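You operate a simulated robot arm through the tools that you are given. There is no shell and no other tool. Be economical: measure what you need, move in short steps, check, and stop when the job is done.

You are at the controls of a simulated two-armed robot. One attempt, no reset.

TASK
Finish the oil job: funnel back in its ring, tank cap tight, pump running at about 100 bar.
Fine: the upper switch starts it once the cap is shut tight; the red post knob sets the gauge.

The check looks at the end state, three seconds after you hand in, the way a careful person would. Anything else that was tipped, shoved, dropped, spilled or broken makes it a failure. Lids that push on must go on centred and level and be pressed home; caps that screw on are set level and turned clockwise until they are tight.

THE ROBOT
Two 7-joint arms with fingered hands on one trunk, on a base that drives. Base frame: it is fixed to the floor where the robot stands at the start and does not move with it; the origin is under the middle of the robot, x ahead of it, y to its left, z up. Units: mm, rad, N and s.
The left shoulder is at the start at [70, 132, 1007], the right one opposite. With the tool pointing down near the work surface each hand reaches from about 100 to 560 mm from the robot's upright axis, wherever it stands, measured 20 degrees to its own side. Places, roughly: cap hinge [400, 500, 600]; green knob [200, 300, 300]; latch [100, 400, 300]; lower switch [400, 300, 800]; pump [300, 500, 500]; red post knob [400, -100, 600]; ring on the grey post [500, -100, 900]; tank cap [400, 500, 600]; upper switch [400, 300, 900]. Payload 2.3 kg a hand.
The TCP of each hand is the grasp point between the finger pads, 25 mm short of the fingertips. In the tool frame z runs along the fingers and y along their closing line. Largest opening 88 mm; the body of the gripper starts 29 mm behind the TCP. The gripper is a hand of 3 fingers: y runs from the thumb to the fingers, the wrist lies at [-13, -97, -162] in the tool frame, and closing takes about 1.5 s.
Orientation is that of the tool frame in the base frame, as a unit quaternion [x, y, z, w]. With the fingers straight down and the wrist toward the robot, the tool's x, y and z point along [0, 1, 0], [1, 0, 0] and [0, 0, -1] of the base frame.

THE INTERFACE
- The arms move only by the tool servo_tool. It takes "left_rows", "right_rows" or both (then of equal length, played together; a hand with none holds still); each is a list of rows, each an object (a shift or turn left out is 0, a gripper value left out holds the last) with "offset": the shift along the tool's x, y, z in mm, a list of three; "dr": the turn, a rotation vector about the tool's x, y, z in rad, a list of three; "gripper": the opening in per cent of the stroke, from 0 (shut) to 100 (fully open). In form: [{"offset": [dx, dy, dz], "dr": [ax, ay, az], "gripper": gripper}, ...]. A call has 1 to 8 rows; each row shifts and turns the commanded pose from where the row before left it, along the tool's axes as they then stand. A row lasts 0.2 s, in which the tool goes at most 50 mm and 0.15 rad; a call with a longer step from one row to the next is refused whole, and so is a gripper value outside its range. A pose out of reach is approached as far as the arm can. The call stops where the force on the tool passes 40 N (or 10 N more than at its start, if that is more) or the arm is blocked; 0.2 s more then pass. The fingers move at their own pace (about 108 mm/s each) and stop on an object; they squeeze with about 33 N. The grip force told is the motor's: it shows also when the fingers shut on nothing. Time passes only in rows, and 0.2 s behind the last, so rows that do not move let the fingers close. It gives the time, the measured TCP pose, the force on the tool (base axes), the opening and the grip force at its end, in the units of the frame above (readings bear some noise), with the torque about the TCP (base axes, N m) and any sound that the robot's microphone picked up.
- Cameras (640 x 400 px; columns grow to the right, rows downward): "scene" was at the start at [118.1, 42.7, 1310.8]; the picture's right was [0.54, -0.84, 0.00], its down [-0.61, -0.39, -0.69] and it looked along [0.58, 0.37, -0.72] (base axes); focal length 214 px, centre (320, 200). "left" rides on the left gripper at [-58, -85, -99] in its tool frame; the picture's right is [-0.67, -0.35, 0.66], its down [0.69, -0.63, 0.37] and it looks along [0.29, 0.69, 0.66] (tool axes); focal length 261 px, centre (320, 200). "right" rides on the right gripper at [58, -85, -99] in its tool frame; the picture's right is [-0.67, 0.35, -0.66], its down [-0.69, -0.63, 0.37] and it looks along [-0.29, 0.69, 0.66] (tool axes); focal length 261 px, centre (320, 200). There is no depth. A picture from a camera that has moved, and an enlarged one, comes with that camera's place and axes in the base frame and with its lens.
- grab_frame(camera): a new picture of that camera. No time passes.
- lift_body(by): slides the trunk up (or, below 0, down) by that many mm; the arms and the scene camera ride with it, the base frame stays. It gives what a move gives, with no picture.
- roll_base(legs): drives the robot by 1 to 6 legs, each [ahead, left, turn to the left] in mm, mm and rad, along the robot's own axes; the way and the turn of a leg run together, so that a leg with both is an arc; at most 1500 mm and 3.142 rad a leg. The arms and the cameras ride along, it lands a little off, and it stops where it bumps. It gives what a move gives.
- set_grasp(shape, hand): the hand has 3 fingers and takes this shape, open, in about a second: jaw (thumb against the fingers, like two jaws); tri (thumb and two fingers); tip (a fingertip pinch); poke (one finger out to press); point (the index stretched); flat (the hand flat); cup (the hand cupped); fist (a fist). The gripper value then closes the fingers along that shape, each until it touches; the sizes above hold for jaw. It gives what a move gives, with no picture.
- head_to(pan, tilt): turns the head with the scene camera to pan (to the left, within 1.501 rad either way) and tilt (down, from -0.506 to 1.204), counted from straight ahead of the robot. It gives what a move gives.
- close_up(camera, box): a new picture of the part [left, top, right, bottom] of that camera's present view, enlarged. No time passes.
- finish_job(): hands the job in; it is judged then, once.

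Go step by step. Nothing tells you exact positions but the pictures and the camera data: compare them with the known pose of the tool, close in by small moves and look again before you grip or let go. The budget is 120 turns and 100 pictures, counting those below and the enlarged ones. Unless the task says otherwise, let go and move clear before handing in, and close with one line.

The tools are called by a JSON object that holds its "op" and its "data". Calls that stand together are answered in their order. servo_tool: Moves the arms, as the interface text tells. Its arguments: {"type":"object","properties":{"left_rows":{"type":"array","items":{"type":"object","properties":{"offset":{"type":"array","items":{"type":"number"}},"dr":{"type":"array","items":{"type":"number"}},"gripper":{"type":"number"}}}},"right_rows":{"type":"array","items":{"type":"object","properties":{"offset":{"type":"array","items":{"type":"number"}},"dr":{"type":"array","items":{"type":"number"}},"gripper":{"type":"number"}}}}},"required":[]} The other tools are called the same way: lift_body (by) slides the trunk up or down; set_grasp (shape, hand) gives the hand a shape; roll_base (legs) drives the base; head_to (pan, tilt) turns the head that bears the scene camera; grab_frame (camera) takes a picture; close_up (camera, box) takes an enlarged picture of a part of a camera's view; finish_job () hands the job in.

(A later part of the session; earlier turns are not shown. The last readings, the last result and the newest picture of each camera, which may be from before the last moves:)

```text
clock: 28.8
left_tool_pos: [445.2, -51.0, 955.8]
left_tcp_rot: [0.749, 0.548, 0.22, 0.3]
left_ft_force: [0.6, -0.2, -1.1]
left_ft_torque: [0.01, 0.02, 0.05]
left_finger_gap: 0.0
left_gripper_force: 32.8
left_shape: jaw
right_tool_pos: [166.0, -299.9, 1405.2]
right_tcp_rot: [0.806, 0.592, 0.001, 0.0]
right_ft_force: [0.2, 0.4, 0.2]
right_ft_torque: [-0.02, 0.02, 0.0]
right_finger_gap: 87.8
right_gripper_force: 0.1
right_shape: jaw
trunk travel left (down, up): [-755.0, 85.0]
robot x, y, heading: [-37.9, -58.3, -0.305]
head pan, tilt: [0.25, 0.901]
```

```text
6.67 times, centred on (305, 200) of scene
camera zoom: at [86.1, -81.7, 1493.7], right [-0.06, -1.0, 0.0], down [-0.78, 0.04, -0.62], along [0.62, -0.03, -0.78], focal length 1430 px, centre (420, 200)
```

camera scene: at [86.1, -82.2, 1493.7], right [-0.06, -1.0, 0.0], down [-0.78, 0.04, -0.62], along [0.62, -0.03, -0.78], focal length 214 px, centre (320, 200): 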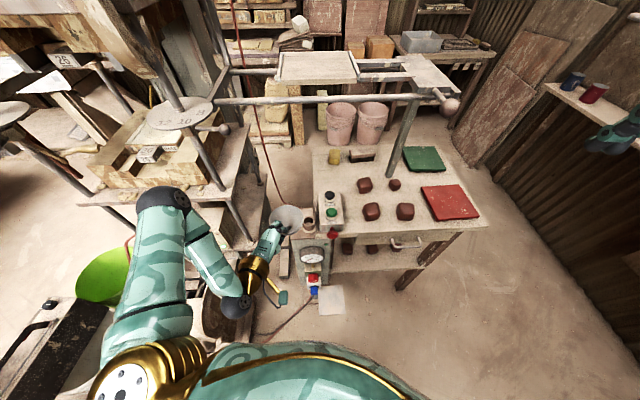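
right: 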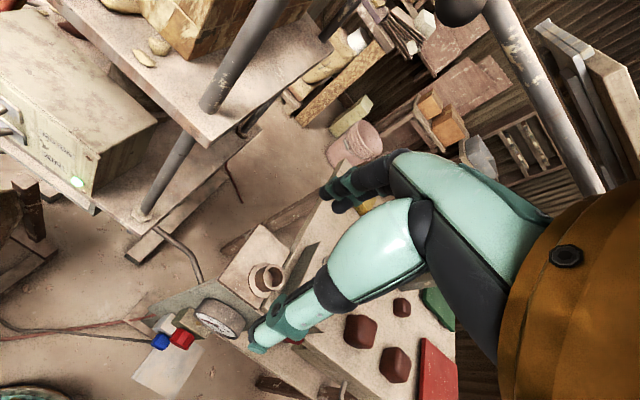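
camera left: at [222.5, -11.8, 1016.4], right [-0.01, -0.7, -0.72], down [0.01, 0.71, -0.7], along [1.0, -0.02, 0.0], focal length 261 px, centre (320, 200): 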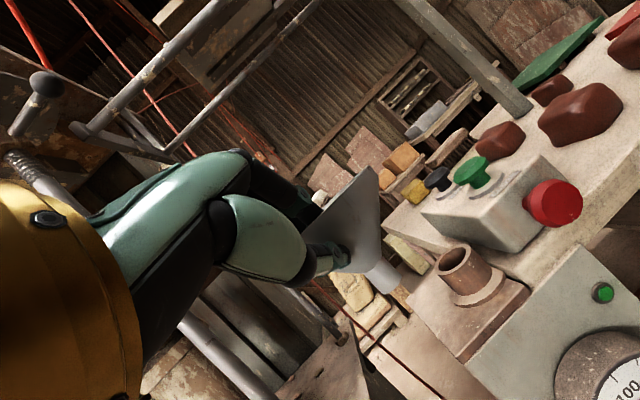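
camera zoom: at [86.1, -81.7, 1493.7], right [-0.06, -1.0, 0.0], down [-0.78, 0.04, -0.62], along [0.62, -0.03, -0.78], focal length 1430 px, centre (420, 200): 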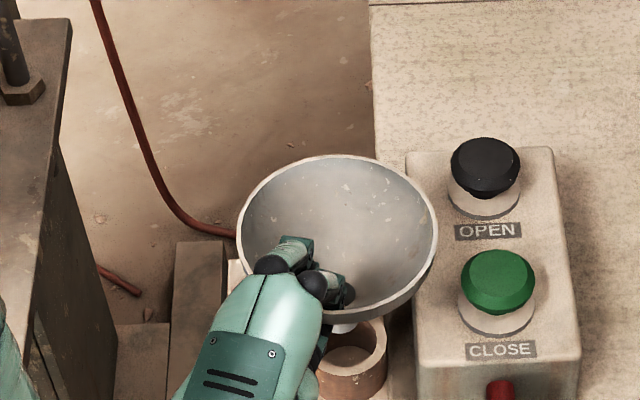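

{"op": "close_up", "data": {"camera": "left", "box": [370, 220, 470, 320]}}

{"op": "close_up", "data": {"camera": "scene", "box": [290, 205, 330, 230]}}

```text
4.00 times, centred on (420, 270) of left
camera zoom: at [303.2, -67.3, 967.5], right [-0.01, -0.7, -0.71], down [0.01, 0.71, -0.7], along [1.0, -0.02, 0.0], focal length 1043 px, centre (-80, -80)
```

zoom: 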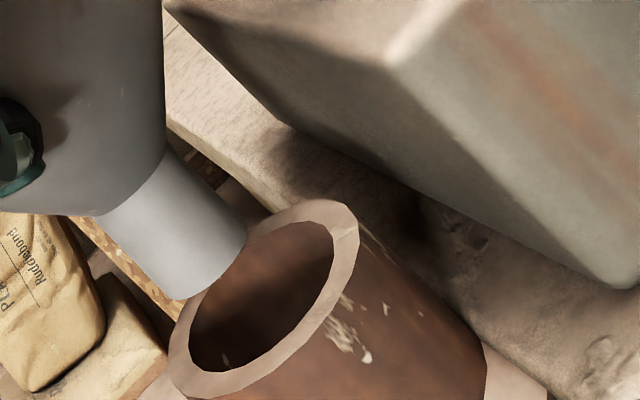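

```text
16.00 times, centred on (310, 218) of scene
camera zoom: at [86.1, -81.7, 1493.7], right [-0.06, -1.0, 0.0], down [-0.78, 0.04, -0.62], along [0.62, -0.03, -0.78], focal length 3432 px, centre (480, -80)
```

zoom: 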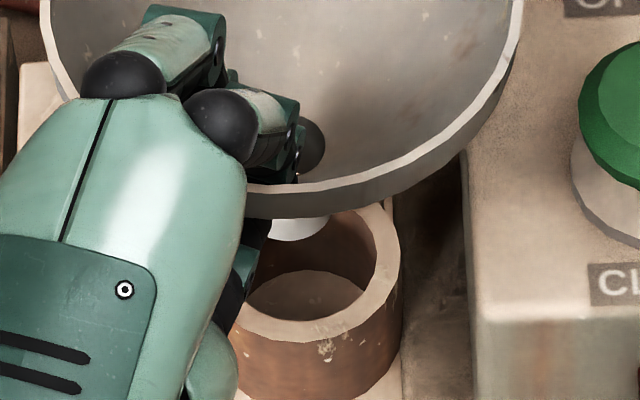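

The spout is a few mm too far and too far left. I correct and look again.

{"op": "servo_tool", "data": {"left_rows": [{"offset": [-5, -3.4, -3.3]}, {}]}}

{"op": "close_up", "data": {"camera": "left", "box": [370, 220, 470, 320]}}

{"op": "close_up", "data": {"camera": "scene", "box": [290, 205, 330, 230]}}

```text
clock: 29.4
left_tool_pos: [439.4, -55.0, 955.5]
left_tcp_rot: [0.749, 0.549, 0.22, 0.3]
left_ft_force: [-0.3, 0.6, -1.2]
left_ft_torque: [-0.01, 0.0, 0.0]
left_finger_gap: 0.0
left_gripper_force: 33.0
left_shape: jaw
right_tool_pos: [166.3, -297.7, 1404.2]
right_tcp_rot: [0.805, 0.593, 0.0, 0.0]
right_ft_force: [-0.7, 0.6, -0.6]
right_ft_torque: [-0.02, -0.01, -0.02]
right_finger_gap: 87.6
right_gripper_force: 0.0
right_shape: jaw
trunk travel left (down, up): [-755.0, 85.0]
robot x, y, heading: [-36.3, -63.6, -0.303]
head pan, tilt: [0.25, 0.901]
```

```text
4.00 times, centred on (420, 270) of left
camera zoom: at [297.1, -70.8, 967.5], right [-0.01, -0.7, -0.71], down [0.01, 0.71, -0.7], along [1.0, -0.02, 0.0], focal length 1043 px, centre (-80, -80)
```

zoom: 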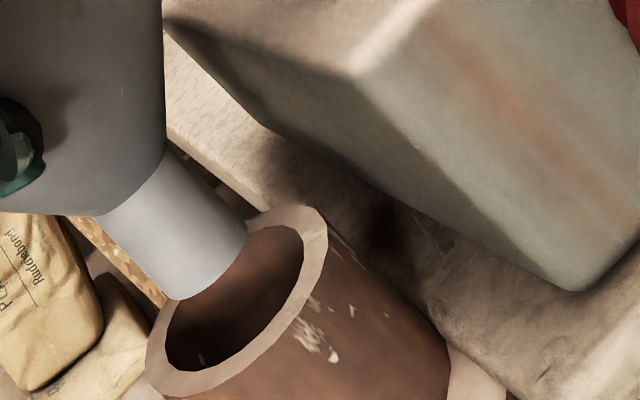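

```text
16.00 times, centred on (310, 218) of scene
camera zoom: at [85.9, -81.7, 1493.7], right [-0.06, -1.0, 0.0], down [-0.78, 0.04, -0.62], along [0.62, -0.03, -0.78], focal length 3432 px, centre (480, -80)
```

zoom: 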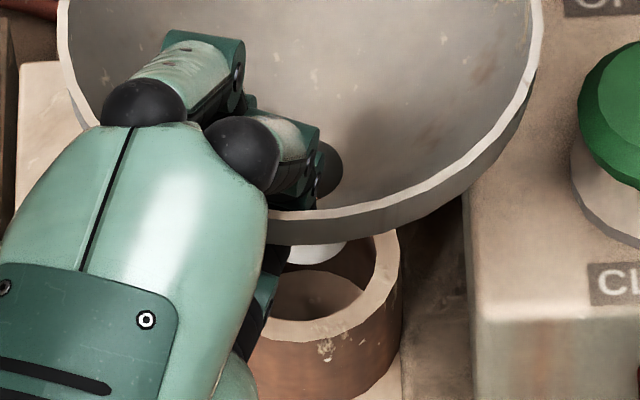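

Aligned in both views. I lower the spout into the ring.

{"op": "servo_tool", "data": {"left_rows": [{"offset": [0, -6.9, 7.25]}, {"offset": [0, -6.9, 7.25]}, {"offset": [0, -6.9, 7.25]}]}}

{"op": "close_up", "data": {"camera": "left", "box": [320, 170, 500, 350]}}

{"op": "close_up", "data": {"camera": "scene", "box": [270, 190, 342, 235]}}

```text
clock: 30.2
left_tool_pos: [439.0, -52.9, 924.2]
left_tcp_rot: [0.747, 0.55, 0.221, 0.3]
left_ft_force: [-0.3, 0.0, 0.2]
left_ft_torque: [-0.02, -0.03, 0.04]
left_finger_gap: 0.0
left_gripper_force: 32.9
left_shape: jaw
right_tool_pos: [165.1, -298.1, 1405.6]
right_tcp_rot: [0.806, 0.592, 0.0, 0.001]
right_ft_force: [0.1, 0.0, 0.1]
right_ft_torque: [0.02, -0.03, -0.01]
right_finger_gap: 87.7
right_gripper_force: 0.1
right_shape: jaw
trunk travel left (down, up): [-755.0, 85.0]
robot x, y, heading: [-35.1, -63.0, -0.305]
head pan, tilt: [0.25, 0.901]
```

```text
2.22 times, centred on (410, 260) of left
camera zoom: at [297.2, -70.1, 937.3], right [-0.01, -0.7, -0.71], down [0.01, 0.71, -0.7], along [1.0, -0.01, 0.0], focal length 579 px, centre (120, 67)
```

zoom: 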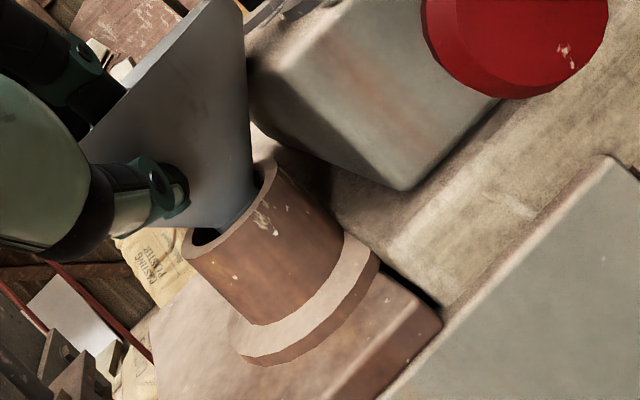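

```text
8.89 times, centred on (306, 212) of scene
camera zoom: at [84.3, -81.1, 1493.9], right [-0.05, -1.0, 0.0], down [-0.78, 0.04, -0.62], along [0.62, -0.03, -0.78], focal length 1906 px, centre (444, 89)
```

zoom: 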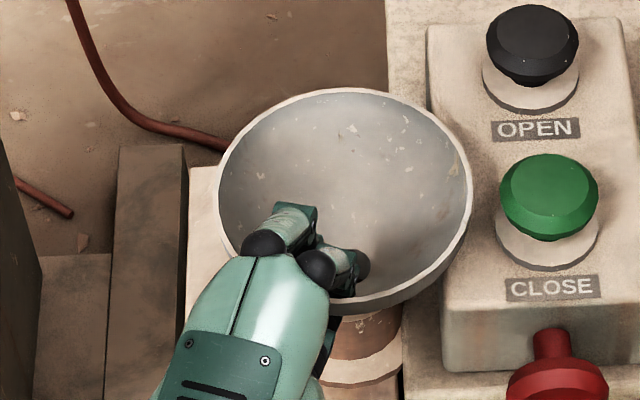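

{"op": "servo_tool", "data": {"left_rows": [{"offset": [0, -2.8, 2.9]}, {"offset": [0, -2.8, 2.9]}, {"offset": [0, -1.4, 1.5]}]}}

{"op": "close_up", "data": {"camera": "left", "box": [320, 170, 500, 350]}}

```text
clock: 31.0
left_tool_pos: [434.4, -54.3, 918.7]
left_tcp_rot: [0.748, 0.548, 0.222, 0.302]
left_ft_force: [-8.2, 2.2, 11.9]
left_ft_torque: [-0.01, -0.14, 0.0]
left_finger_gap: 0.0
left_gripper_force: 33.1
left_shape: jaw
right_tool_pos: [159.8, -298.0, 1406.4]
right_tcp_rot: [0.806, 0.592, 0.004, 0.002]
right_ft_force: [-0.3, 0.2, 1.1]
right_ft_torque: [0.0, 0.01, -0.01]
right_finger_gap: 87.8
right_gripper_force: 0.0
right_shape: jaw
trunk travel left (down, up): [-755.0, 85.0]
robot x, y, heading: [-36.9, -62.0, -0.304]
head pan, tilt: [0.25, 0.901]
```

```text
2.22 times, centred on (410, 260) of left
camera zoom: at [292.5, -70.1, 928.9], right [0.0, -0.7, -0.71], down [0.02, 0.71, -0.7], along [1.0, -0.02, 0.01], focal length 579 px, centre (120, 67)
```

zoom: 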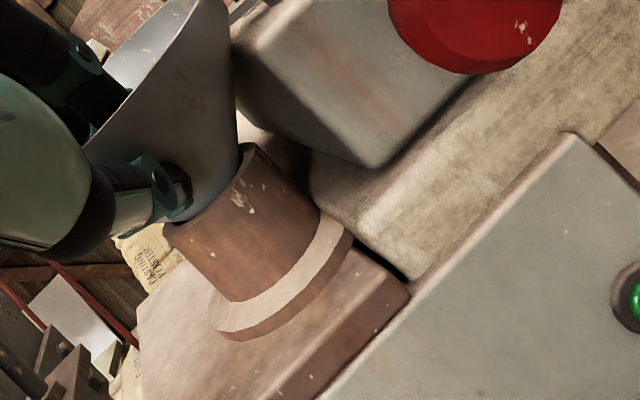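

Contact pushes the funnel back toward me, so it is about 4 mm too far. I relieve, shift back and re-lower.

{"op": "servo_tool", "data": {"left_rows": [{"offset": [0, 2.1, -2.2]}, {"offset": [-1.2, -2.8, -2.6]}, {"offset": [0, -1.4, 1.5]}, {}]}}

{"op": "close_up", "data": {"camera": "left", "box": [320, 170, 500, 350]}}

{"op": "close_up", "data": {"camera": "scene", "box": [270, 190, 342, 235]}}

```text
clock: 32.0
left_tool_pos: [434.2, -54.7, 917.2]
left_tcp_rot: [0.747, 0.549, 0.222, 0.302]
left_ft_force: [0.1, 2.8, 13.6]
left_ft_torque: [-0.01, -0.3, 0.03]
left_finger_gap: 0.0
left_gripper_force: 33.2
left_shape: jaw
right_tool_pos: [163.2, -298.5, 1405.8]
right_tcp_rot: [0.806, 0.592, 0.001, 0.001]
right_ft_force: [-0.3, -0.5, 0.2]
right_ft_torque: [-0.01, 0.02, -0.02]
right_finger_gap: 87.7
right_gripper_force: 0.1
right_shape: jaw
trunk travel left (down, up): [-755.0, 85.0]
robot x, y, heading: [-35.8, -61.6, -0.305]
head pan, tilt: [0.25, 0.901]
```

```text
2.22 times, centred on (410, 260) of left
camera zoom: at [291.8, -70.7, 928.8], right [0.0, -0.7, -0.71], down [0.02, 0.71, -0.7], along [1.0, -0.01, 0.01], focal length 579 px, centre (120, 67)
```

zoom: 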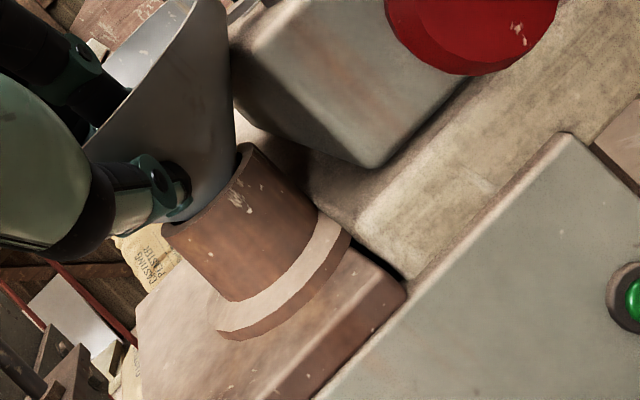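

```text
8.89 times, centred on (306, 212) of scene
camera zoom: at [81.9, -80.7, 1494.2], right [-0.05, -1.0, 0.0], down [-0.78, 0.04, -0.62], along [0.62, -0.03, -0.78], focal length 1906 px, centre (444, 89)
```

zoom: 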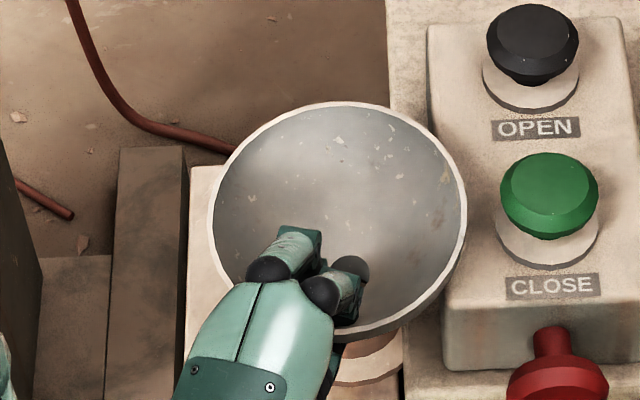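

The funnel tipped slightly in the grip on contact. I lift a little, pitch the hand to re-level it, and look.

{"op": "servo_tool", "data": {"left_rows": [{"offset": [0, 4.1, -4.4]}, {"offset": [0, 5.8, -0.8], "dr": [0.1, 0, 0]}, {}]}}

{"op": "close_up", "data": {"camera": "left", "box": [320, 170, 500, 350]}}

{"op": "close_up", "data": {"camera": "scene", "box": [270, 190, 342, 235]}}

```text
clock: 32.8
left_tool_pos: [438.0, -55.8, 926.4]
left_tcp_rot: [0.763, 0.559, 0.192, 0.262]
left_ft_force: [-1.0, 0.4, 0.9]
left_ft_torque: [-0.02, -0.04, 0.01]
left_finger_gap: 0.2
left_gripper_force: 33.0
left_shape: jaw
right_tool_pos: [164.6, -297.9, 1405.9]
right_tcp_rot: [0.807, 0.591, 0.001, 0.001]
right_ft_force: [0.1, -0.4, 1.0]
right_ft_torque: [-0.03, 0.0, 0.0]
right_finger_gap: 87.8
right_gripper_force: 0.1
right_shape: jaw
trunk travel left (down, up): [-755.0, 85.0]
robot x, y, heading: [-39.0, -64.5, -0.298]
head pan, tilt: [0.25, 0.901]
```

```text
2.22 times, centred on (410, 260) of left
camera zoom: at [297.8, -72.2, 950.5], right [-0.08, -0.68, -0.73], down [-0.05, 0.74, -0.68], along [1.0, -0.01, -0.09], focal length 579 px, centre (120, 67)
```

zoom: 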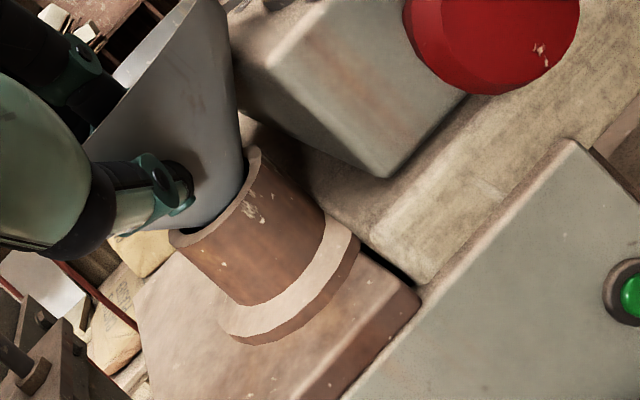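

```text
8.89 times, centred on (306, 212) of scene
camera zoom: at [84.5, -81.5, 1493.8], right [-0.06, -1.0, 0.0], down [-0.78, 0.04, -0.62], along [0.62, -0.03, -0.78], focal length 1906 px, centre (444, 89)
```

zoom: 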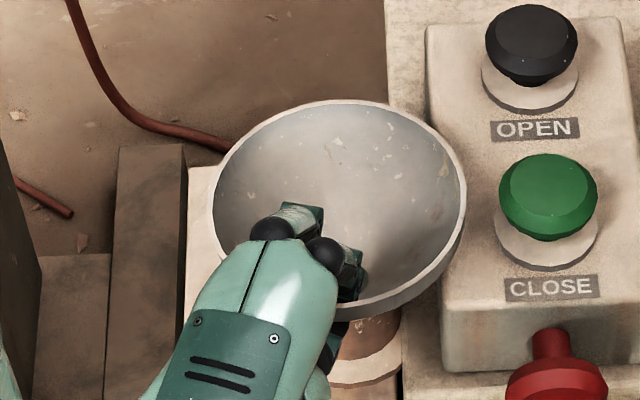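

Level again. I lower gently to light contact.

{"op": "servo_tool", "data": {"left_rows": [{"offset": [0, -1.8, 2.4]}, {"offset": [0, -1.2, 1.6]}, {}]}}

{"op": "close_up", "data": {"camera": "left", "box": [320, 170, 500, 350]}}

```text
clock: 33.6
left_tool_pos: [436.7, -55.2, 920.8]
left_tcp_rot: [0.761, 0.559, 0.195, 0.265]
left_ft_force: [-3.9, 1.4, 6.8]
left_ft_torque: [-0.01, -0.15, -0.03]
left_finger_gap: 0.0
left_gripper_force: 32.6
left_shape: jaw
right_tool_pos: [162.0, -299.0, 1406.3]
right_tcp_rot: [0.806, 0.592, 0.002, 0.001]
right_ft_force: [-0.2, -0.5, 0.4]
right_ft_torque: [-0.01, -0.05, -0.03]
right_finger_gap: 87.7
right_gripper_force: 0.0
right_shape: jaw
trunk travel left (down, up): [-755.0, 85.0]
robot x, y, heading: [-37.2, -60.2, -0.301]
head pan, tilt: [0.25, 0.901]
```

```text
2.22 times, centred on (410, 260) of left
camera zoom: at [296.2, -72.0, 946.3], right [-0.08, -0.68, -0.73], down [-0.05, 0.73, -0.68], along [1.0, -0.01, -0.09], focal length 579 px, centre (120, 67)
```

zoom: 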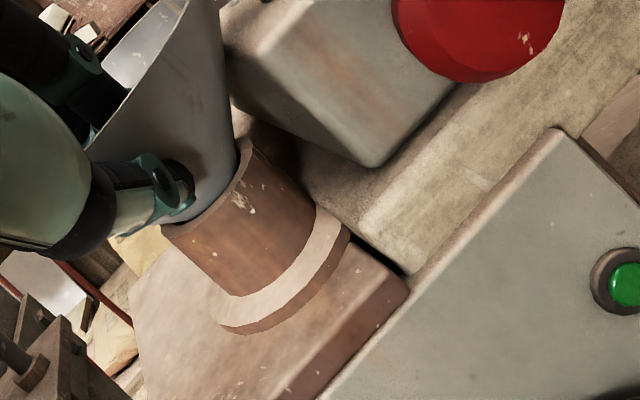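

Seated with about 7 N. I ease 1 mm and open.

{"op": "servo_tool", "data": {"left_rows": [{"offset": [0, 0.6, -0.8]}, {"gripper": 30}, {}, {}]}}

{"op": "close_up", "data": {"camera": "left", "box": [320, 170, 500, 350]}}

{"op": "close_up", "data": {"camera": "scene", "box": [270, 190, 342, 235]}}

```text
clock: 34.6
left_tool_pos: [438.4, -54.9, 920.8]
left_tcp_rot: [0.763, 0.559, 0.193, 0.262]
left_ft_force: [-0.5, -0.4, -0.2]
left_ft_torque: [0.02, 0.02, -0.01]
left_finger_gap: 25.9
left_gripper_force: 0.1
left_shape: jaw
right_tool_pos: [164.8, -298.5, 1404.2]
right_tcp_rot: [0.806, 0.592, 0.001, 0.001]
right_ft_force: [0.2, 0.9, -0.1]
right_ft_torque: [0.03, -0.01, -0.01]
right_finger_gap: 87.6
right_gripper_force: 0.1
right_shape: jaw
trunk travel left (down, up): [-755.0, 85.0]
robot x, y, heading: [-41.6, -64.0, -0.302]
head pan, tilt: [0.25, 0.901]
```

```text
2.22 times, centred on (410, 260) of left
camera zoom: at [298.3, -72.4, 946.6], right [-0.08, -0.68, -0.73], down [-0.05, 0.74, -0.68], along [1.0, -0.01, -0.09], focal length 579 px, centre (120, 67)
```

zoom: 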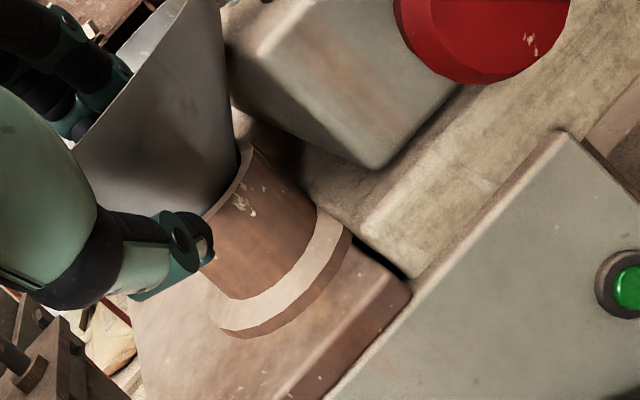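

```text
8.89 times, centred on (306, 212) of scene
camera zoom: at [85.0, -81.8, 1493.8], right [-0.06, -1.0, 0.0], down [-0.78, 0.04, -0.62], along [0.62, -0.03, -0.78], focal length 1906 px, centre (444, 89)
```

zoom: 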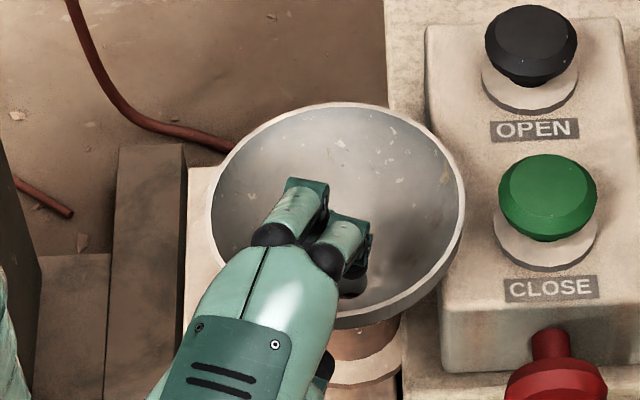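

The funnel stands in the ring by itself. I withdraw the hand along the wall.

{"op": "servo_tool", "data": {"left_rows": [{"offset": [0, 0, -12]}, {"offset": [0, 0, -15]}, {"offset": [0, 0, -25]}, {"offset": [0, 0, -40]}]}}

{"op": "grab_frame", "data": {"camera": "left"}}

{"op": "close_up", "data": {"camera": "scene", "box": [250, 180, 350, 310]}}

```text
clock: 35.6
left_tool_pos: [385.2, -38.6, 995.7]
left_tcp_rot: [0.762, 0.559, 0.193, 0.263]
left_ft_force: [-0.4, -0.4, 0.4]
left_ft_torque: [0.03, -0.03, -0.01]
left_finger_gap: 25.9
left_gripper_force: 0.0
left_shape: jaw
right_tool_pos: [164.9, -300.2, 1405.6]
right_tcp_rot: [0.806, 0.592, 0.001, 0.0]
right_ft_force: [-0.8, -0.4, -0.7]
right_ft_torque: [0.01, 0.0, -0.03]
right_finger_gap: 87.8
right_gripper_force: 0.1
right_shape: jaw
trunk travel left (down, up): [-755.0, 85.0]
robot x, y, heading: [-40.0, -60.4, -0.308]
head pan, tilt: [0.25, 0.901]
```

```text
50 pictures are left
camera left: at [245.2, -54.9, 1020.6], right [-0.08, -0.68, -0.73], down [-0.05, 0.74, -0.68], along [1.0, -0.01, -0.09], focal length 261 px, centre (320, 200)
```

left: 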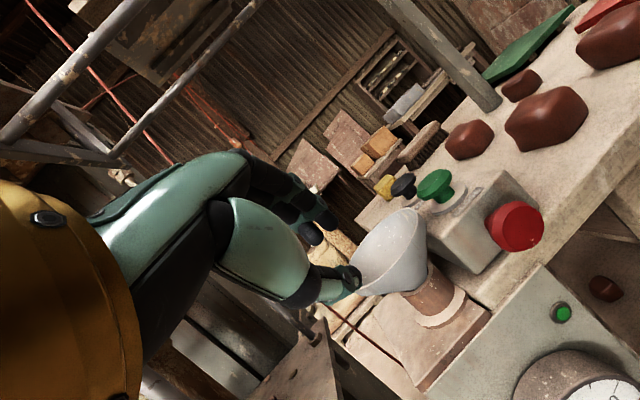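

```text
3.08 times, centred on (300, 245) of scene
camera zoom: at [84.1, -81.7, 1493.8], right [-0.06, -1.0, 0.0], down [-0.78, 0.04, -0.62], along [0.62, -0.03, -0.78], focal length 660 px, centre (382, 62)
```

zoom: 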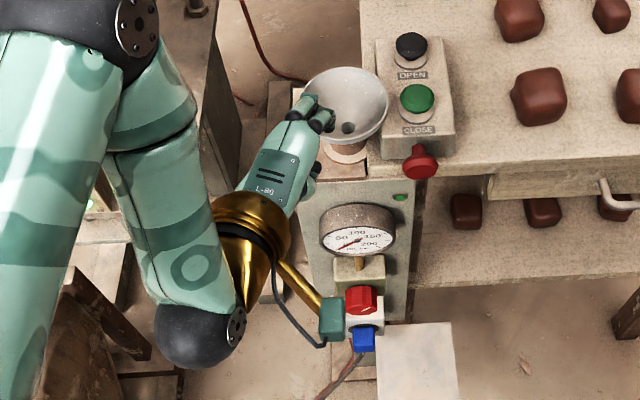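

The funnel is home. Now I back off, turn toward the tank again, and lower, to inspect the cap.

{"op": "roll_base", "data": {"legs": [[-90, 60, 0], [0, 0, 0.61]]}}

{"op": "lift_body", "data": {"by": -240}}

{"op": "servo_tool", "data": {"left_rows": [{"offset": [35, 0, 0]}, {"offset": [35, 0, 0]}, {"offset": [35, 0, 0]}, {"offset": [35, 0, 0]}, {"offset": [35, 0, 0]}]}}

{"op": "roll_base", "data": {"legs": [[120, 0, 0]]}}

{"op": "lift_body", "data": {"by": -60}}

{"op": "grab_frame", "data": {"camera": "left"}}

```text
clock: 38.4
left_tool_pos: [231.1, 279.8, 994.4]
left_tcp_rot: [0.563, 0.76, 0.261, 0.193]
left_ft_force: [0.0, 0.4, 0.3]
left_ft_torque: [0.02, -0.01, -0.02]
left_finger_gap: 26.1
left_gripper_force: 0.0
left_shape: jaw
right_tool_pos: [196.7, -60.5, 1405.7]
right_tcp_rot: [0.594, 0.804, 0.001, 0.0]
right_ft_force: [-0.2, -0.2, -0.1]
right_ft_torque: [0.05, -0.02, 0.02]
right_finger_gap: 87.9
right_gripper_force: 0.0
right_shape: jaw
trunk travel left (down, up): [-755.0, 85.0]
robot x, y, heading: [-104.3, 18.2, 0.299]
head pan, tilt: [0.25, 0.901]
```

```text
clock: 40.9
left_tool_pos: [231.5, 280.8, 753.9]
left_tcp_rot: [0.562, 0.76, 0.262, 0.194]
left_ft_force: [0.8, 0.8, 0.4]
left_ft_torque: [0.03, 0.02, 0.0]
left_finger_gap: 25.8
left_gripper_force: 0.0
left_shape: jaw
right_tool_pos: [196.0, -59.1, 1164.7]
right_tcp_rot: [0.594, 0.804, 0.0, 0.0]
right_ft_force: [-0.2, 0.8, 0.6]
right_ft_torque: [-0.01, -0.03, 0.0]
right_finger_gap: 87.6
right_gripper_force: 0.1
right_shape: jaw
trunk travel left (down, up): [-515.0, 325.0]
robot x, y, heading: [-108.0, 19.1, 0.293]
head pan, tilt: [0.25, 0.901]
```

```text
clock: 42.1
left_tool_pos: [179.6, 449.4, 756.2]
left_tcp_rot: [0.562, 0.76, 0.261, 0.194]
left_ft_force: [0.5, 0.2, -0.3]
left_ft_torque: [-0.04, -0.01, 0.01]
left_finger_gap: 26.2
left_gripper_force: 0.1
left_shape: jaw
right_tool_pos: [196.5, -58.8, 1165.3]
right_tcp_rot: [0.594, 0.805, 0.0, 0.0]
right_ft_force: [0.5, 0.6, 0.1]
right_ft_torque: [0.04, 0.01, 0.02]
right_finger_gap: 87.8
right_gripper_force: 0.1
right_shape: jaw
trunk travel left (down, up): [-515.0, 325.0]
robot x, y, heading: [-104.6, 18.3, 0.298]
head pan, tilt: [0.25, 0.901]
```

```text
clock: 43.3
left_tool_pos: [295.6, 483.9, 757.3]
left_tcp_rot: [0.564, 0.759, 0.261, 0.194]
left_ft_force: [0.4, -0.4, 0.3]
left_ft_torque: [-0.06, 0.03, 0.03]
left_finger_gap: 26.0
left_gripper_force: 0.1
left_shape: jaw
right_tool_pos: [311.1, -25.1, 1165.8]
right_tcp_rot: [0.595, 0.804, 0.0, 0.0]
right_ft_force: [0.5, 0.0, 0.0]
right_ft_torque: [0.01, 0.01, 0.0]
right_finger_gap: 87.7
right_gripper_force: 0.0
right_shape: jaw
trunk travel left (down, up): [-515.0, 325.0]
robot x, y, heading: [6.4, 55.7, 0.296]
head pan, tilt: [0.25, 0.901]
```

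```text
clock: 44.3
left_tool_pos: [295.9, 482.9, 697.5]
left_tcp_rot: [0.564, 0.76, 0.261, 0.193]
left_ft_force: [-1.1, -0.3, -0.3]
left_ft_torque: [0.01, 0.02, -0.01]
left_finger_gap: 26.2
left_gripper_force: 0.0
left_shape: jaw
right_tool_pos: [311.3, -25.6, 1104.9]
right_tcp_rot: [0.595, 0.803, 0.0, 0.001]
right_ft_force: [-0.7, -1.0, -0.8]
right_ft_torque: [0.03, -0.03, 0.01]
right_finger_gap: 87.6
right_gripper_force: 0.0
right_shape: jaw
trunk travel left (down, up): [-455.0, 385.0]
robot x, y, heading: [9.9, 56.9, 0.296]
head pan, tilt: [0.25, 0.901]
```

```text
48 pictures are left
camera left: at [189.6, 390.8, 721.6], right [0.32, -0.6, -0.73], down [-0.46, 0.58, -0.68], along [0.83, 0.55, -0.09], focal length 261 px, centre (320, 200)
```

left: 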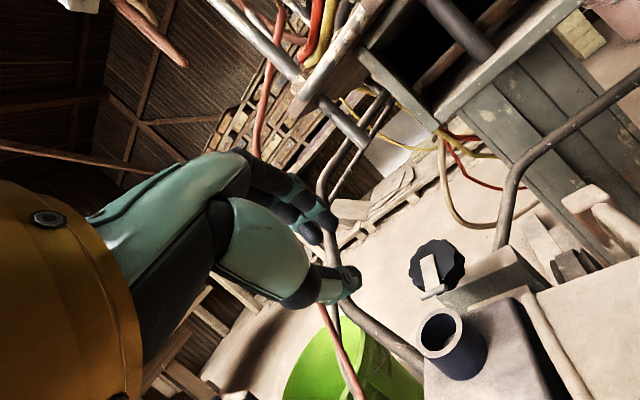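

{"op": "close_up", "data": {"camera": "left", "box": [380, 220, 500, 400]}}

{"op": "head_to", "data": {"pan": 0.6, "tilt": 0.8}}

{"op": "grab_frame", "data": {"camera": "scene"}}

```text
2.22 times, centred on (440, 310) of left
camera zoom: at [189.6, 390.8, 721.6], right [0.32, -0.6, -0.73], down [-0.46, 0.58, -0.68], along [0.83, 0.55, -0.09], focal length 579 px, centre (53, -44)
```

zoom: 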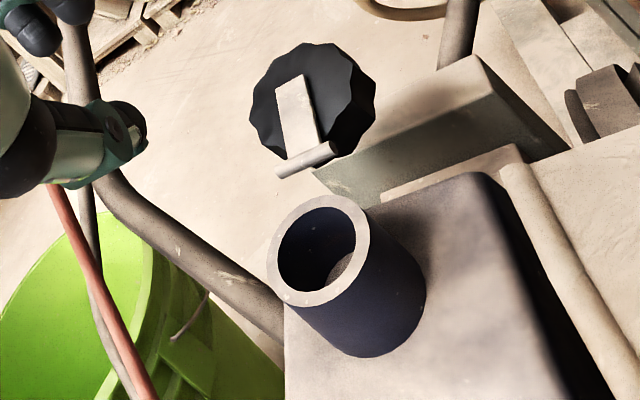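

```text
clock: 45.2
left_tool_pos: [297.4, 482.8, 697.0]
left_tcp_rot: [0.563, 0.759, 0.261, 0.194]
left_ft_force: [0.8, 0.4, -0.3]
left_ft_torque: [0.0, 0.01, 0.02]
left_finger_gap: 26.1
left_gripper_force: 0.1
left_shape: jaw
right_tool_pos: [310.5, -25.4, 1106.3]
right_tcp_rot: [0.595, 0.803, 0.001, 0.001]
right_ft_force: [0.2, -0.4, -0.4]
right_ft_torque: [-0.02, -0.01, -0.03]
right_finger_gap: 87.8
right_gripper_force: 0.0
right_shape: jaw
trunk travel left (down, up): [-455.0, 385.0]
robot x, y, heading: [6.9, 59.1, 0.296]
head pan, tilt: [0.6, 0.799]
```

```text
46 pictures are left
camera scene: at [107.8, 132.6, 1201.6], right [0.78, -0.63, 0.0], down [-0.45, -0.56, -0.7], along [0.44, 0.54, -0.72], focal length 214 px, centre (320, 200)
```

scene: 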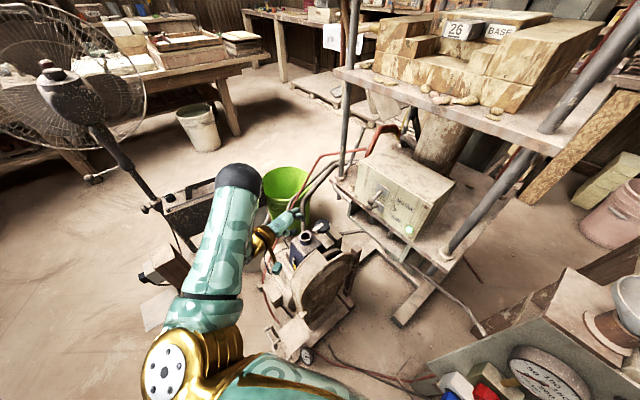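

{"op": "close_up", "data": {"camera": "scene", "box": [280, 210, 360, 265]}}

```text
7.27 times, centred on (320, 238) of scene
camera zoom: at [107.8, 132.6, 1201.6], right [0.78, -0.63, 0.0], down [-0.45, -0.56, -0.7], along [0.44, 0.54, -0.72], focal length 1560 px, centre (320, -73)
```

zoom: 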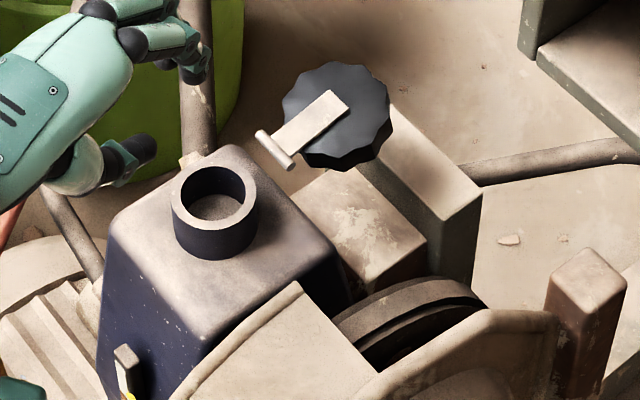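

The hinge pin is at about [381, 505, 568] along y; the cap lies flipped open 180° at about [421, 505, 562], and the neck top at [342, 503, 564]. I roll the left hand so its closing line runs along the pin.

{"op": "servo_tool", "data": {"left_rows": [{"dr": [0, 0, -0.145], "gripper": 90}, {"dr": [0, 0, -0.145]}, {"dr": [0, 0, -0.145]}, {"dr": [0, 0, -0.145]}, {"dr": [0, 0, -0.145]}, {"dr": [0, 0, -0.145]}, {"dr": [0, 0, -0.145]}, {"dr": [0, 0, -0.145]}]}}

{"op": "servo_tool", "data": {"left_rows": [{"dr": [0, 0, -0.145]}, {"dr": [0, 0, -0.145]}, {"dr": [0, 0, -0.121]}, {"dr": [0.09, 0, 0.117]}, {"dr": [0.091, 0, 0.117]}]}}

{"op": "grab_frame", "data": {"camera": "left"}}

```text
clock: 47.0
left_tool_pos: [295.7, 483.5, 697.1]
left_tcp_rot: [0.054, 0.944, 0.112, 0.305]
left_ft_force: [0.0, 0.0, 0.0]
left_ft_torque: [0.0, -0.01, -0.01]
left_finger_gap: 79.2
left_gripper_force: 0.1
left_shape: jaw
right_tool_pos: [311.0, -24.9, 1104.4]
right_tcp_rot: [0.597, 0.803, 0.001, 0.001]
right_ft_force: [-0.5, 0.5, -0.4]
right_ft_torque: [0.02, -0.01, 0.0]
right_finger_gap: 87.9
right_gripper_force: 0.1
right_shape: jaw
trunk travel left (down, up): [-455.0, 385.0]
robot x, y, heading: [6.3, 55.9, 0.295]
head pan, tilt: [0.6, 0.799]
```

```text
clock: 48.2
left_tool_pos: [295.8, 483.9, 697.7]
left_tcp_rot: [0.001, 0.946, -0.001, 0.325]
left_ft_force: [0.4, 0.4, -0.3]
left_ft_torque: [0.01, 0.01, 0.0]
left_finger_gap: 78.9
left_gripper_force: 0.0
left_shape: jaw
right_tool_pos: [311.3, -24.2, 1105.9]
right_tcp_rot: [0.596, 0.803, 0.001, 0.001]
right_ft_force: [0.0, 0.1, 0.5]
right_ft_torque: [0.0, 0.0, 0.03]
right_finger_gap: 87.7
right_gripper_force: 0.1
right_shape: jaw
trunk travel left (down, up): [-455.0, 385.0]
robot x, y, heading: [10.0, 56.6, 0.293]
head pan, tilt: [0.6, 0.799]
```

```text
44 pictures are left
camera left: at [279.6, 398.7, 810.1], right [0.93, -0.35, -0.1], down [-0.32, -0.63, -0.71], along [0.18, 0.69, -0.7], focal length 261 px, centre (320, 200)
```

left: 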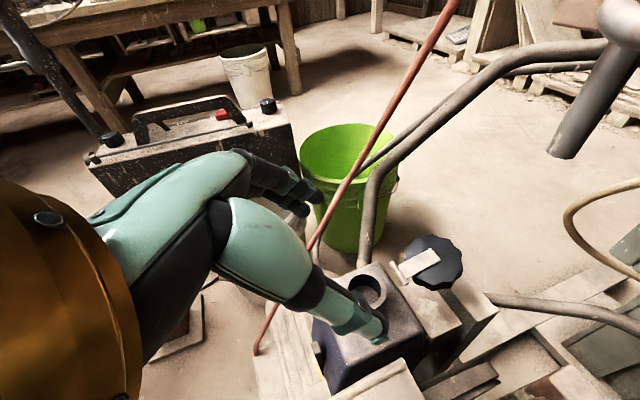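

{"op": "close_up", "data": {"camera": "left", "box": [330, 220, 510, 370]}}

```text
2.67 times, centred on (420, 295) of left
camera zoom: at [279.6, 398.7, 810.1], right [0.93, -0.35, -0.1], down [-0.32, -0.63, -0.71], along [0.18, 0.69, -0.7], focal length 695 px, centre (53, -53)
```

zoom: 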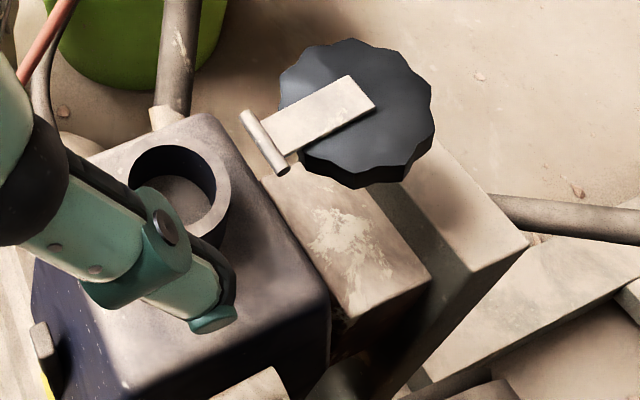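

The hand now straddles the hinge line. I move in front of the cap with the gripper fully open and check alignment.

{"op": "servo_tool", "data": {"left_rows": [{"offset": [-4, 7, 28], "gripper": 100}, {"offset": [-4, 7, 28]}, {"offset": [-3, 7, 28]}, {"offset": [0, 0, 40]}, {}]}}

{"op": "close_up", "data": {"camera": "left", "box": [270, 200, 430, 340]}}

{"op": "close_up", "data": {"camera": "scene", "box": [260, 195, 370, 270]}}

```text
clock: 49.4
left_tool_pos: [381.5, 507.3, 604.9]
left_tcp_rot: [0.0, 0.945, -0.001, 0.326]
left_ft_force: [0.6, 0.1, 0.1]
left_ft_torque: [-0.02, 0.01, -0.01]
left_finger_gap: 87.5
left_gripper_force: 0.1
left_shape: jaw
right_tool_pos: [310.7, -25.8, 1105.2]
right_tcp_rot: [0.595, 0.804, 0.001, 0.0]
right_ft_force: [0.4, 0.6, -0.1]
right_ft_torque: [-0.03, 0.06, 0.0]
right_finger_gap: 87.8
right_gripper_force: 0.0
right_shape: jaw
trunk travel left (down, up): [-455.0, 385.0]
robot x, y, heading: [10.8, 51.4, 0.291]
head pan, tilt: [0.6, 0.799]
```

```text
2.86 times, centred on (350, 270) of left
camera zoom: at [365.5, 421.6, 718.8], right [0.93, -0.35, -0.1], down [-0.32, -0.63, -0.71], along [0.18, 0.69, -0.7], focal length 745 px, centre (234, 0)
```

zoom: 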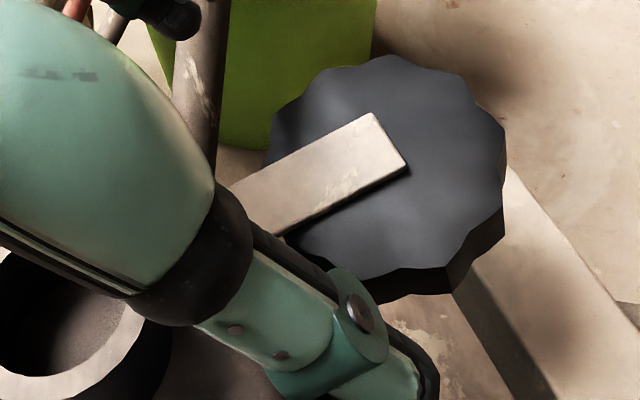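

```text
5.33 times, centred on (315, 232) of scene
camera zoom: at [107.2, 132.5, 1201.7], right [0.78, -0.63, 0.0], down [-0.45, -0.56, -0.7], along [0.44, 0.54, -0.72], focal length 1144 px, centre (347, 27)
```

zoom: 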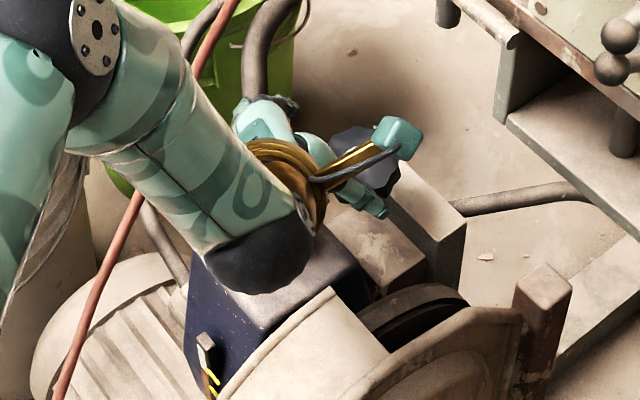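

Centred on the cap at y = 507. I advance 47 mm so the fingertips straddle the disc, then close.

{"op": "servo_tool", "data": {"left_rows": [{"offset": [0, 0, 16]}, {"offset": [0, 0, 16]}, {"offset": [0, 0, 15]}]}}

{"op": "close_up", "data": {"camera": "left", "box": [250, 180, 450, 340]}}

```text
clock: 50.2
left_tool_pos: [409.6, 506.0, 569.5]
left_tcp_rot: [0.001, 0.946, 0.0, 0.325]
left_ft_force: [0.0, -0.2, 0.6]
left_ft_torque: [0.02, 0.02, 0.02]
left_finger_gap: 87.9
left_gripper_force: 0.1
left_shape: jaw
right_tool_pos: [312.3, -24.2, 1105.0]
right_tcp_rot: [0.595, 0.804, 0.0, 0.0]
right_ft_force: [-0.1, -0.6, -0.6]
right_ft_torque: [-0.02, 0.03, 0.0]
right_finger_gap: 88.1
right_gripper_force: 0.1
right_shape: jaw
trunk travel left (down, up): [-455.0, 385.0]
robot x, y, heading: [8.9, 60.5, 0.291]
head pan, tilt: [0.6, 0.799]
```

```text
2.50 times, centred on (350, 260) of left
camera zoom: at [394.1, 420.6, 681.7], right [0.93, -0.35, -0.11], down [-0.32, -0.63, -0.71], along [0.18, 0.69, -0.7], focal length 652 px, centre (245, 50)
```

zoom: 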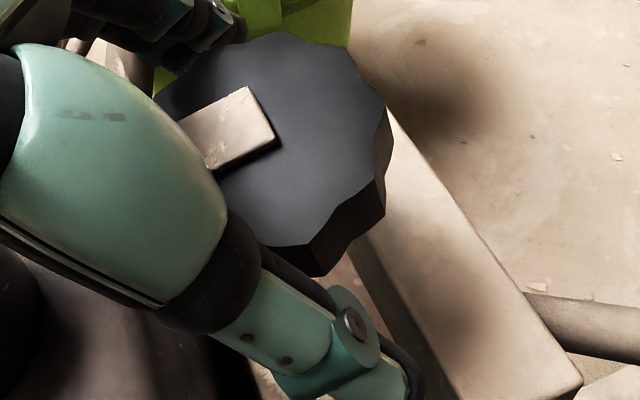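

{"op": "servo_tool", "data": {"left_rows": [{"offset": [0, 1.5, 0], "gripper": 75}, {"gripper": 0}, {}, {}, {}]}}

{"op": "close_up", "data": {"camera": "left", "box": [250, 180, 450, 340]}}

```text
clock: 51.4
left_tool_pos: [410.3, 505.5, 568.5]
left_tcp_rot: [0.001, 0.946, 0.0, 0.325]
left_ft_force: [4.4, -2.3, -3.1]
left_ft_torque: [-0.06, -0.05, -0.03]
left_finger_gap: 39.0
left_gripper_force: 33.0
left_shape: jaw
right_tool_pos: [313.0, -25.2, 1104.8]
right_tcp_rot: [0.596, 0.803, 0.001, -0.001]
right_ft_force: [0.4, -0.4, -0.2]
right_ft_torque: [0.05, 0.0, -0.02]
right_finger_gap: 87.7
right_gripper_force: 0.0
right_shape: jaw
trunk travel left (down, up): [-455.0, 385.0]
robot x, y, heading: [7.8, 59.2, 0.288]
head pan, tilt: [0.6, 0.799]
```

```text
2.50 times, centred on (350, 260) of left
camera zoom: at [394.7, 421.2, 681.4], right [0.93, -0.35, -0.11], down [-0.32, -0.63, -0.71], along [0.18, 0.69, -0.7], focal length 652 px, centre (245, 50)
```

zoom: 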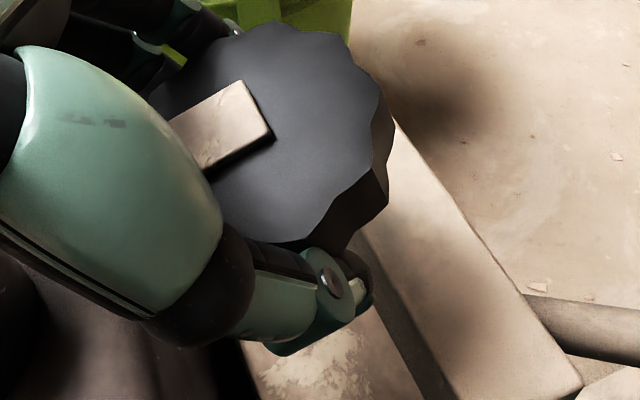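

The fingers hold the cap (slightly cradling it). I swing it up about the pin by 0.7 rad and look.

{"op": "servo_tool", "data": {"left_rows": [{"offset": [-2.5, 0, -3.3], "dr": [0, -0.14, 0]}, {"offset": [-2.5, 0, -3.3], "dr": [0, -0.14, 0]}, {"offset": [-2.5, 0, -3.3], "dr": [0, -0.14, 0]}, {"offset": [-2.5, 0, -3.3], "dr": [0, -0.14, 0]}, {"offset": [-2.5, 0, -3.3], "dr": [0, -0.14, 0]}]}}

{"op": "grab_frame", "data": {"camera": "left"}}

{"op": "close_up", "data": {"camera": "scene", "box": [230, 180, 370, 270]}}

```text
clock: 52.6
left_tool_pos: [405.5, 505.6, 588.2]
left_tcp_rot: [0.001, 0.776, 0.001, 0.63]
left_ft_force: [9.6, 0.7, 3.1]
left_ft_torque: [-0.03, -0.06, -0.04]
left_finger_gap: 38.1
left_gripper_force: 33.0
left_shape: jaw
right_tool_pos: [313.6, -25.6, 1105.6]
right_tcp_rot: [0.596, 0.803, 0.0, -0.001]
right_ft_force: [0.1, 0.3, 0.0]
right_ft_torque: [0.0, 0.01, 0.01]
right_finger_gap: 87.9
right_gripper_force: 0.1
right_shape: jaw
trunk travel left (down, up): [-455.0, 385.0]
robot x, y, heading: [9.4, 53.8, 0.293]
head pan, tilt: [0.6, 0.799]
```

```text
38 pictures are left
camera left: at [318.9, 420.8, 664.4], right [0.78, -0.35, 0.52], down [0.22, -0.63, -0.75], along [0.59, 0.69, -0.41], focal length 261 px, centre (320, 200)
```

left: 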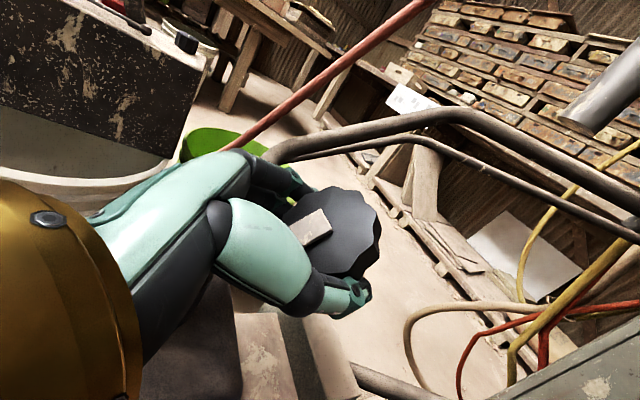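

```text
4.44 times, centred on (300, 225) of scene
camera zoom: at [109.6, 132.0, 1201.6], right [0.78, -0.63, 0.0], down [-0.45, -0.56, -0.7], along [0.44, 0.54, -0.72], focal length 953 px, centre (409, 89)
```

zoom: 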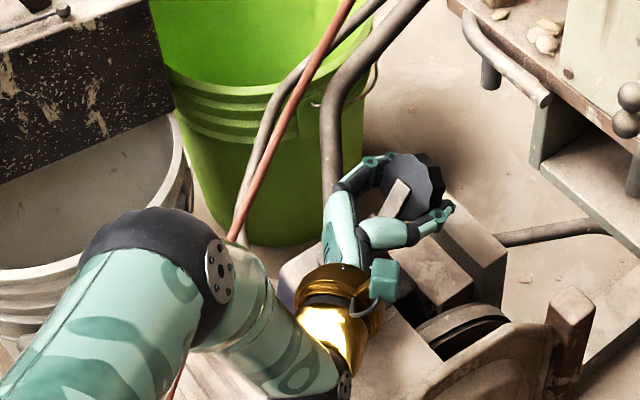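

The cap swings up with the hand. I continue: a little more rotation, then an arc by translation letting the cap pivot in the fingers to upright.

{"op": "servo_tool", "data": {"left_rows": [{"offset": [-2.5, 0, -3], "dr": [0, -0.14, 0]}, {"offset": [-7.8, 0, -7.2]}, {"offset": [-5.8, 0, -9]}, {"offset": [-3.2, 0, -10]}, {"offset": [-0.6, 0, -10.7]}]}}

{"op": "grab_frame", "data": {"camera": "left"}}

{"op": "close_up", "data": {"camera": "scene", "box": [230, 180, 370, 270]}}

```text
clock: 53.8
left_tool_pos: [363.2, 505.3, 612.6]
left_tcp_rot: [0.002, 0.73, 0.003, 0.683]
left_ft_force: [3.3, -3.3, 13.2]
left_ft_torque: [0.38, -0.34, -0.31]
left_finger_gap: 32.9
left_gripper_force: 33.3
left_shape: jaw
right_tool_pos: [309.5, -29.8, 1105.3]
right_tcp_rot: [0.595, 0.804, 0.002, 0.0]
right_ft_force: [-0.5, -0.4, -0.1]
right_ft_torque: [0.01, 0.02, -0.01]
right_finger_gap: 87.5
right_gripper_force: 0.1
right_shape: jaw
trunk travel left (down, up): [-455.0, 385.0]
robot x, y, heading: [7.1, 57.7, 0.294]
head pan, tilt: [0.6, 0.799]
```

```text
36 pictures are left
camera left: at [267.8, 418.9, 675.3], right [0.7, -0.35, 0.62], down [0.32, -0.63, -0.71], along [0.64, 0.7, -0.33], focal length 261 px, centre (320, 200)
```

left: 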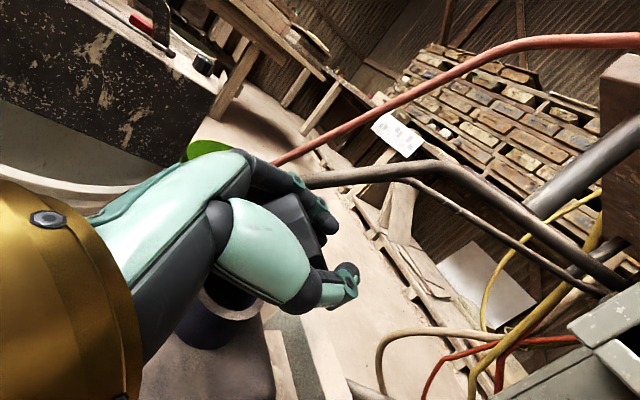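

```text
4.44 times, centred on (300, 225) of scene
camera zoom: at [105.9, 128.7, 1202.1], right [0.78, -0.63, 0.0], down [-0.45, -0.56, -0.7], along [0.44, 0.55, -0.71], focal length 953 px, centre (409, 89)
```

zoom: 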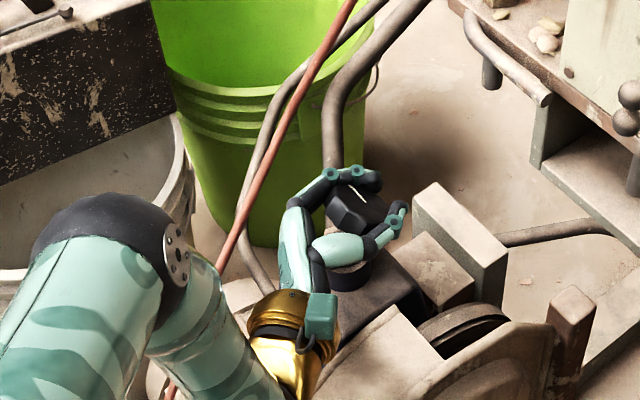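

The cap is past upright and leaning toward the neck. I continue the arc over the neck.

{"op": "servo_tool", "data": {"left_rows": [{"offset": [2.2, 0, -10.4]}, {"offset": [4.8, 0, -9.5]}, {"offset": [7.2, 0, -7.9]}]}}

{"op": "close_up", "data": {"camera": "scene", "box": [250, 200, 350, 265]}}

{"op": "close_up", "data": {"camera": "left", "box": [180, 150, 400, 370]}}

```text
clock: 54.6
left_tool_pos: [339.5, 503.2, 603.8]
left_tcp_rot: [0.004, 0.728, 0.003, 0.686]
left_ft_force: [19.9, 2.8, 31.0]
left_ft_torque: [0.58, -0.69, -0.31]
left_finger_gap: 21.8
left_gripper_force: 33.4
left_shape: jaw
right_tool_pos: [311.8, -31.8, 1106.0]
right_tcp_rot: [0.596, 0.803, 0.002, -0.002]
right_ft_force: [-0.4, 1.3, -0.5]
right_ft_torque: [0.0, -0.02, -0.05]
right_finger_gap: 87.4
right_gripper_force: 0.1
right_shape: jaw
trunk travel left (down, up): [-455.0, 385.0]
robot x, y, heading: [11.2, 53.7, 0.288]
head pan, tilt: [0.6, 0.799]
```

```text
6.15 times, centred on (300, 232) of scene
camera zoom: at [108.5, 126.0, 1202.5], right [0.78, -0.63, 0.0], down [-0.45, -0.55, -0.7], along [0.44, 0.55, -0.71], focal length 1320 px, centre (443, 0)
```

zoom: 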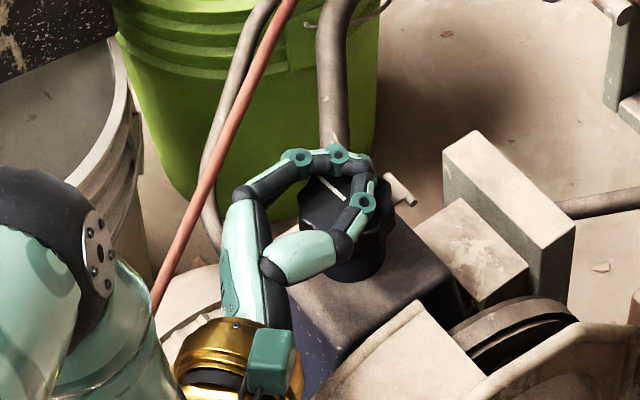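

```text
1.82 times, centred on (290, 260) of left
camera zoom: at [242.5, 417.6, 665.5], right [0.69, -0.36, 0.63], down [0.32, -0.62, -0.71], along [0.65, 0.7, -0.32], focal length 474 px, centre (374, 91)
```

zoom: 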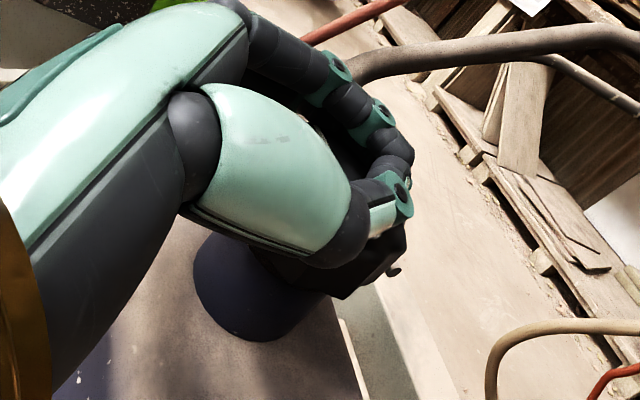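

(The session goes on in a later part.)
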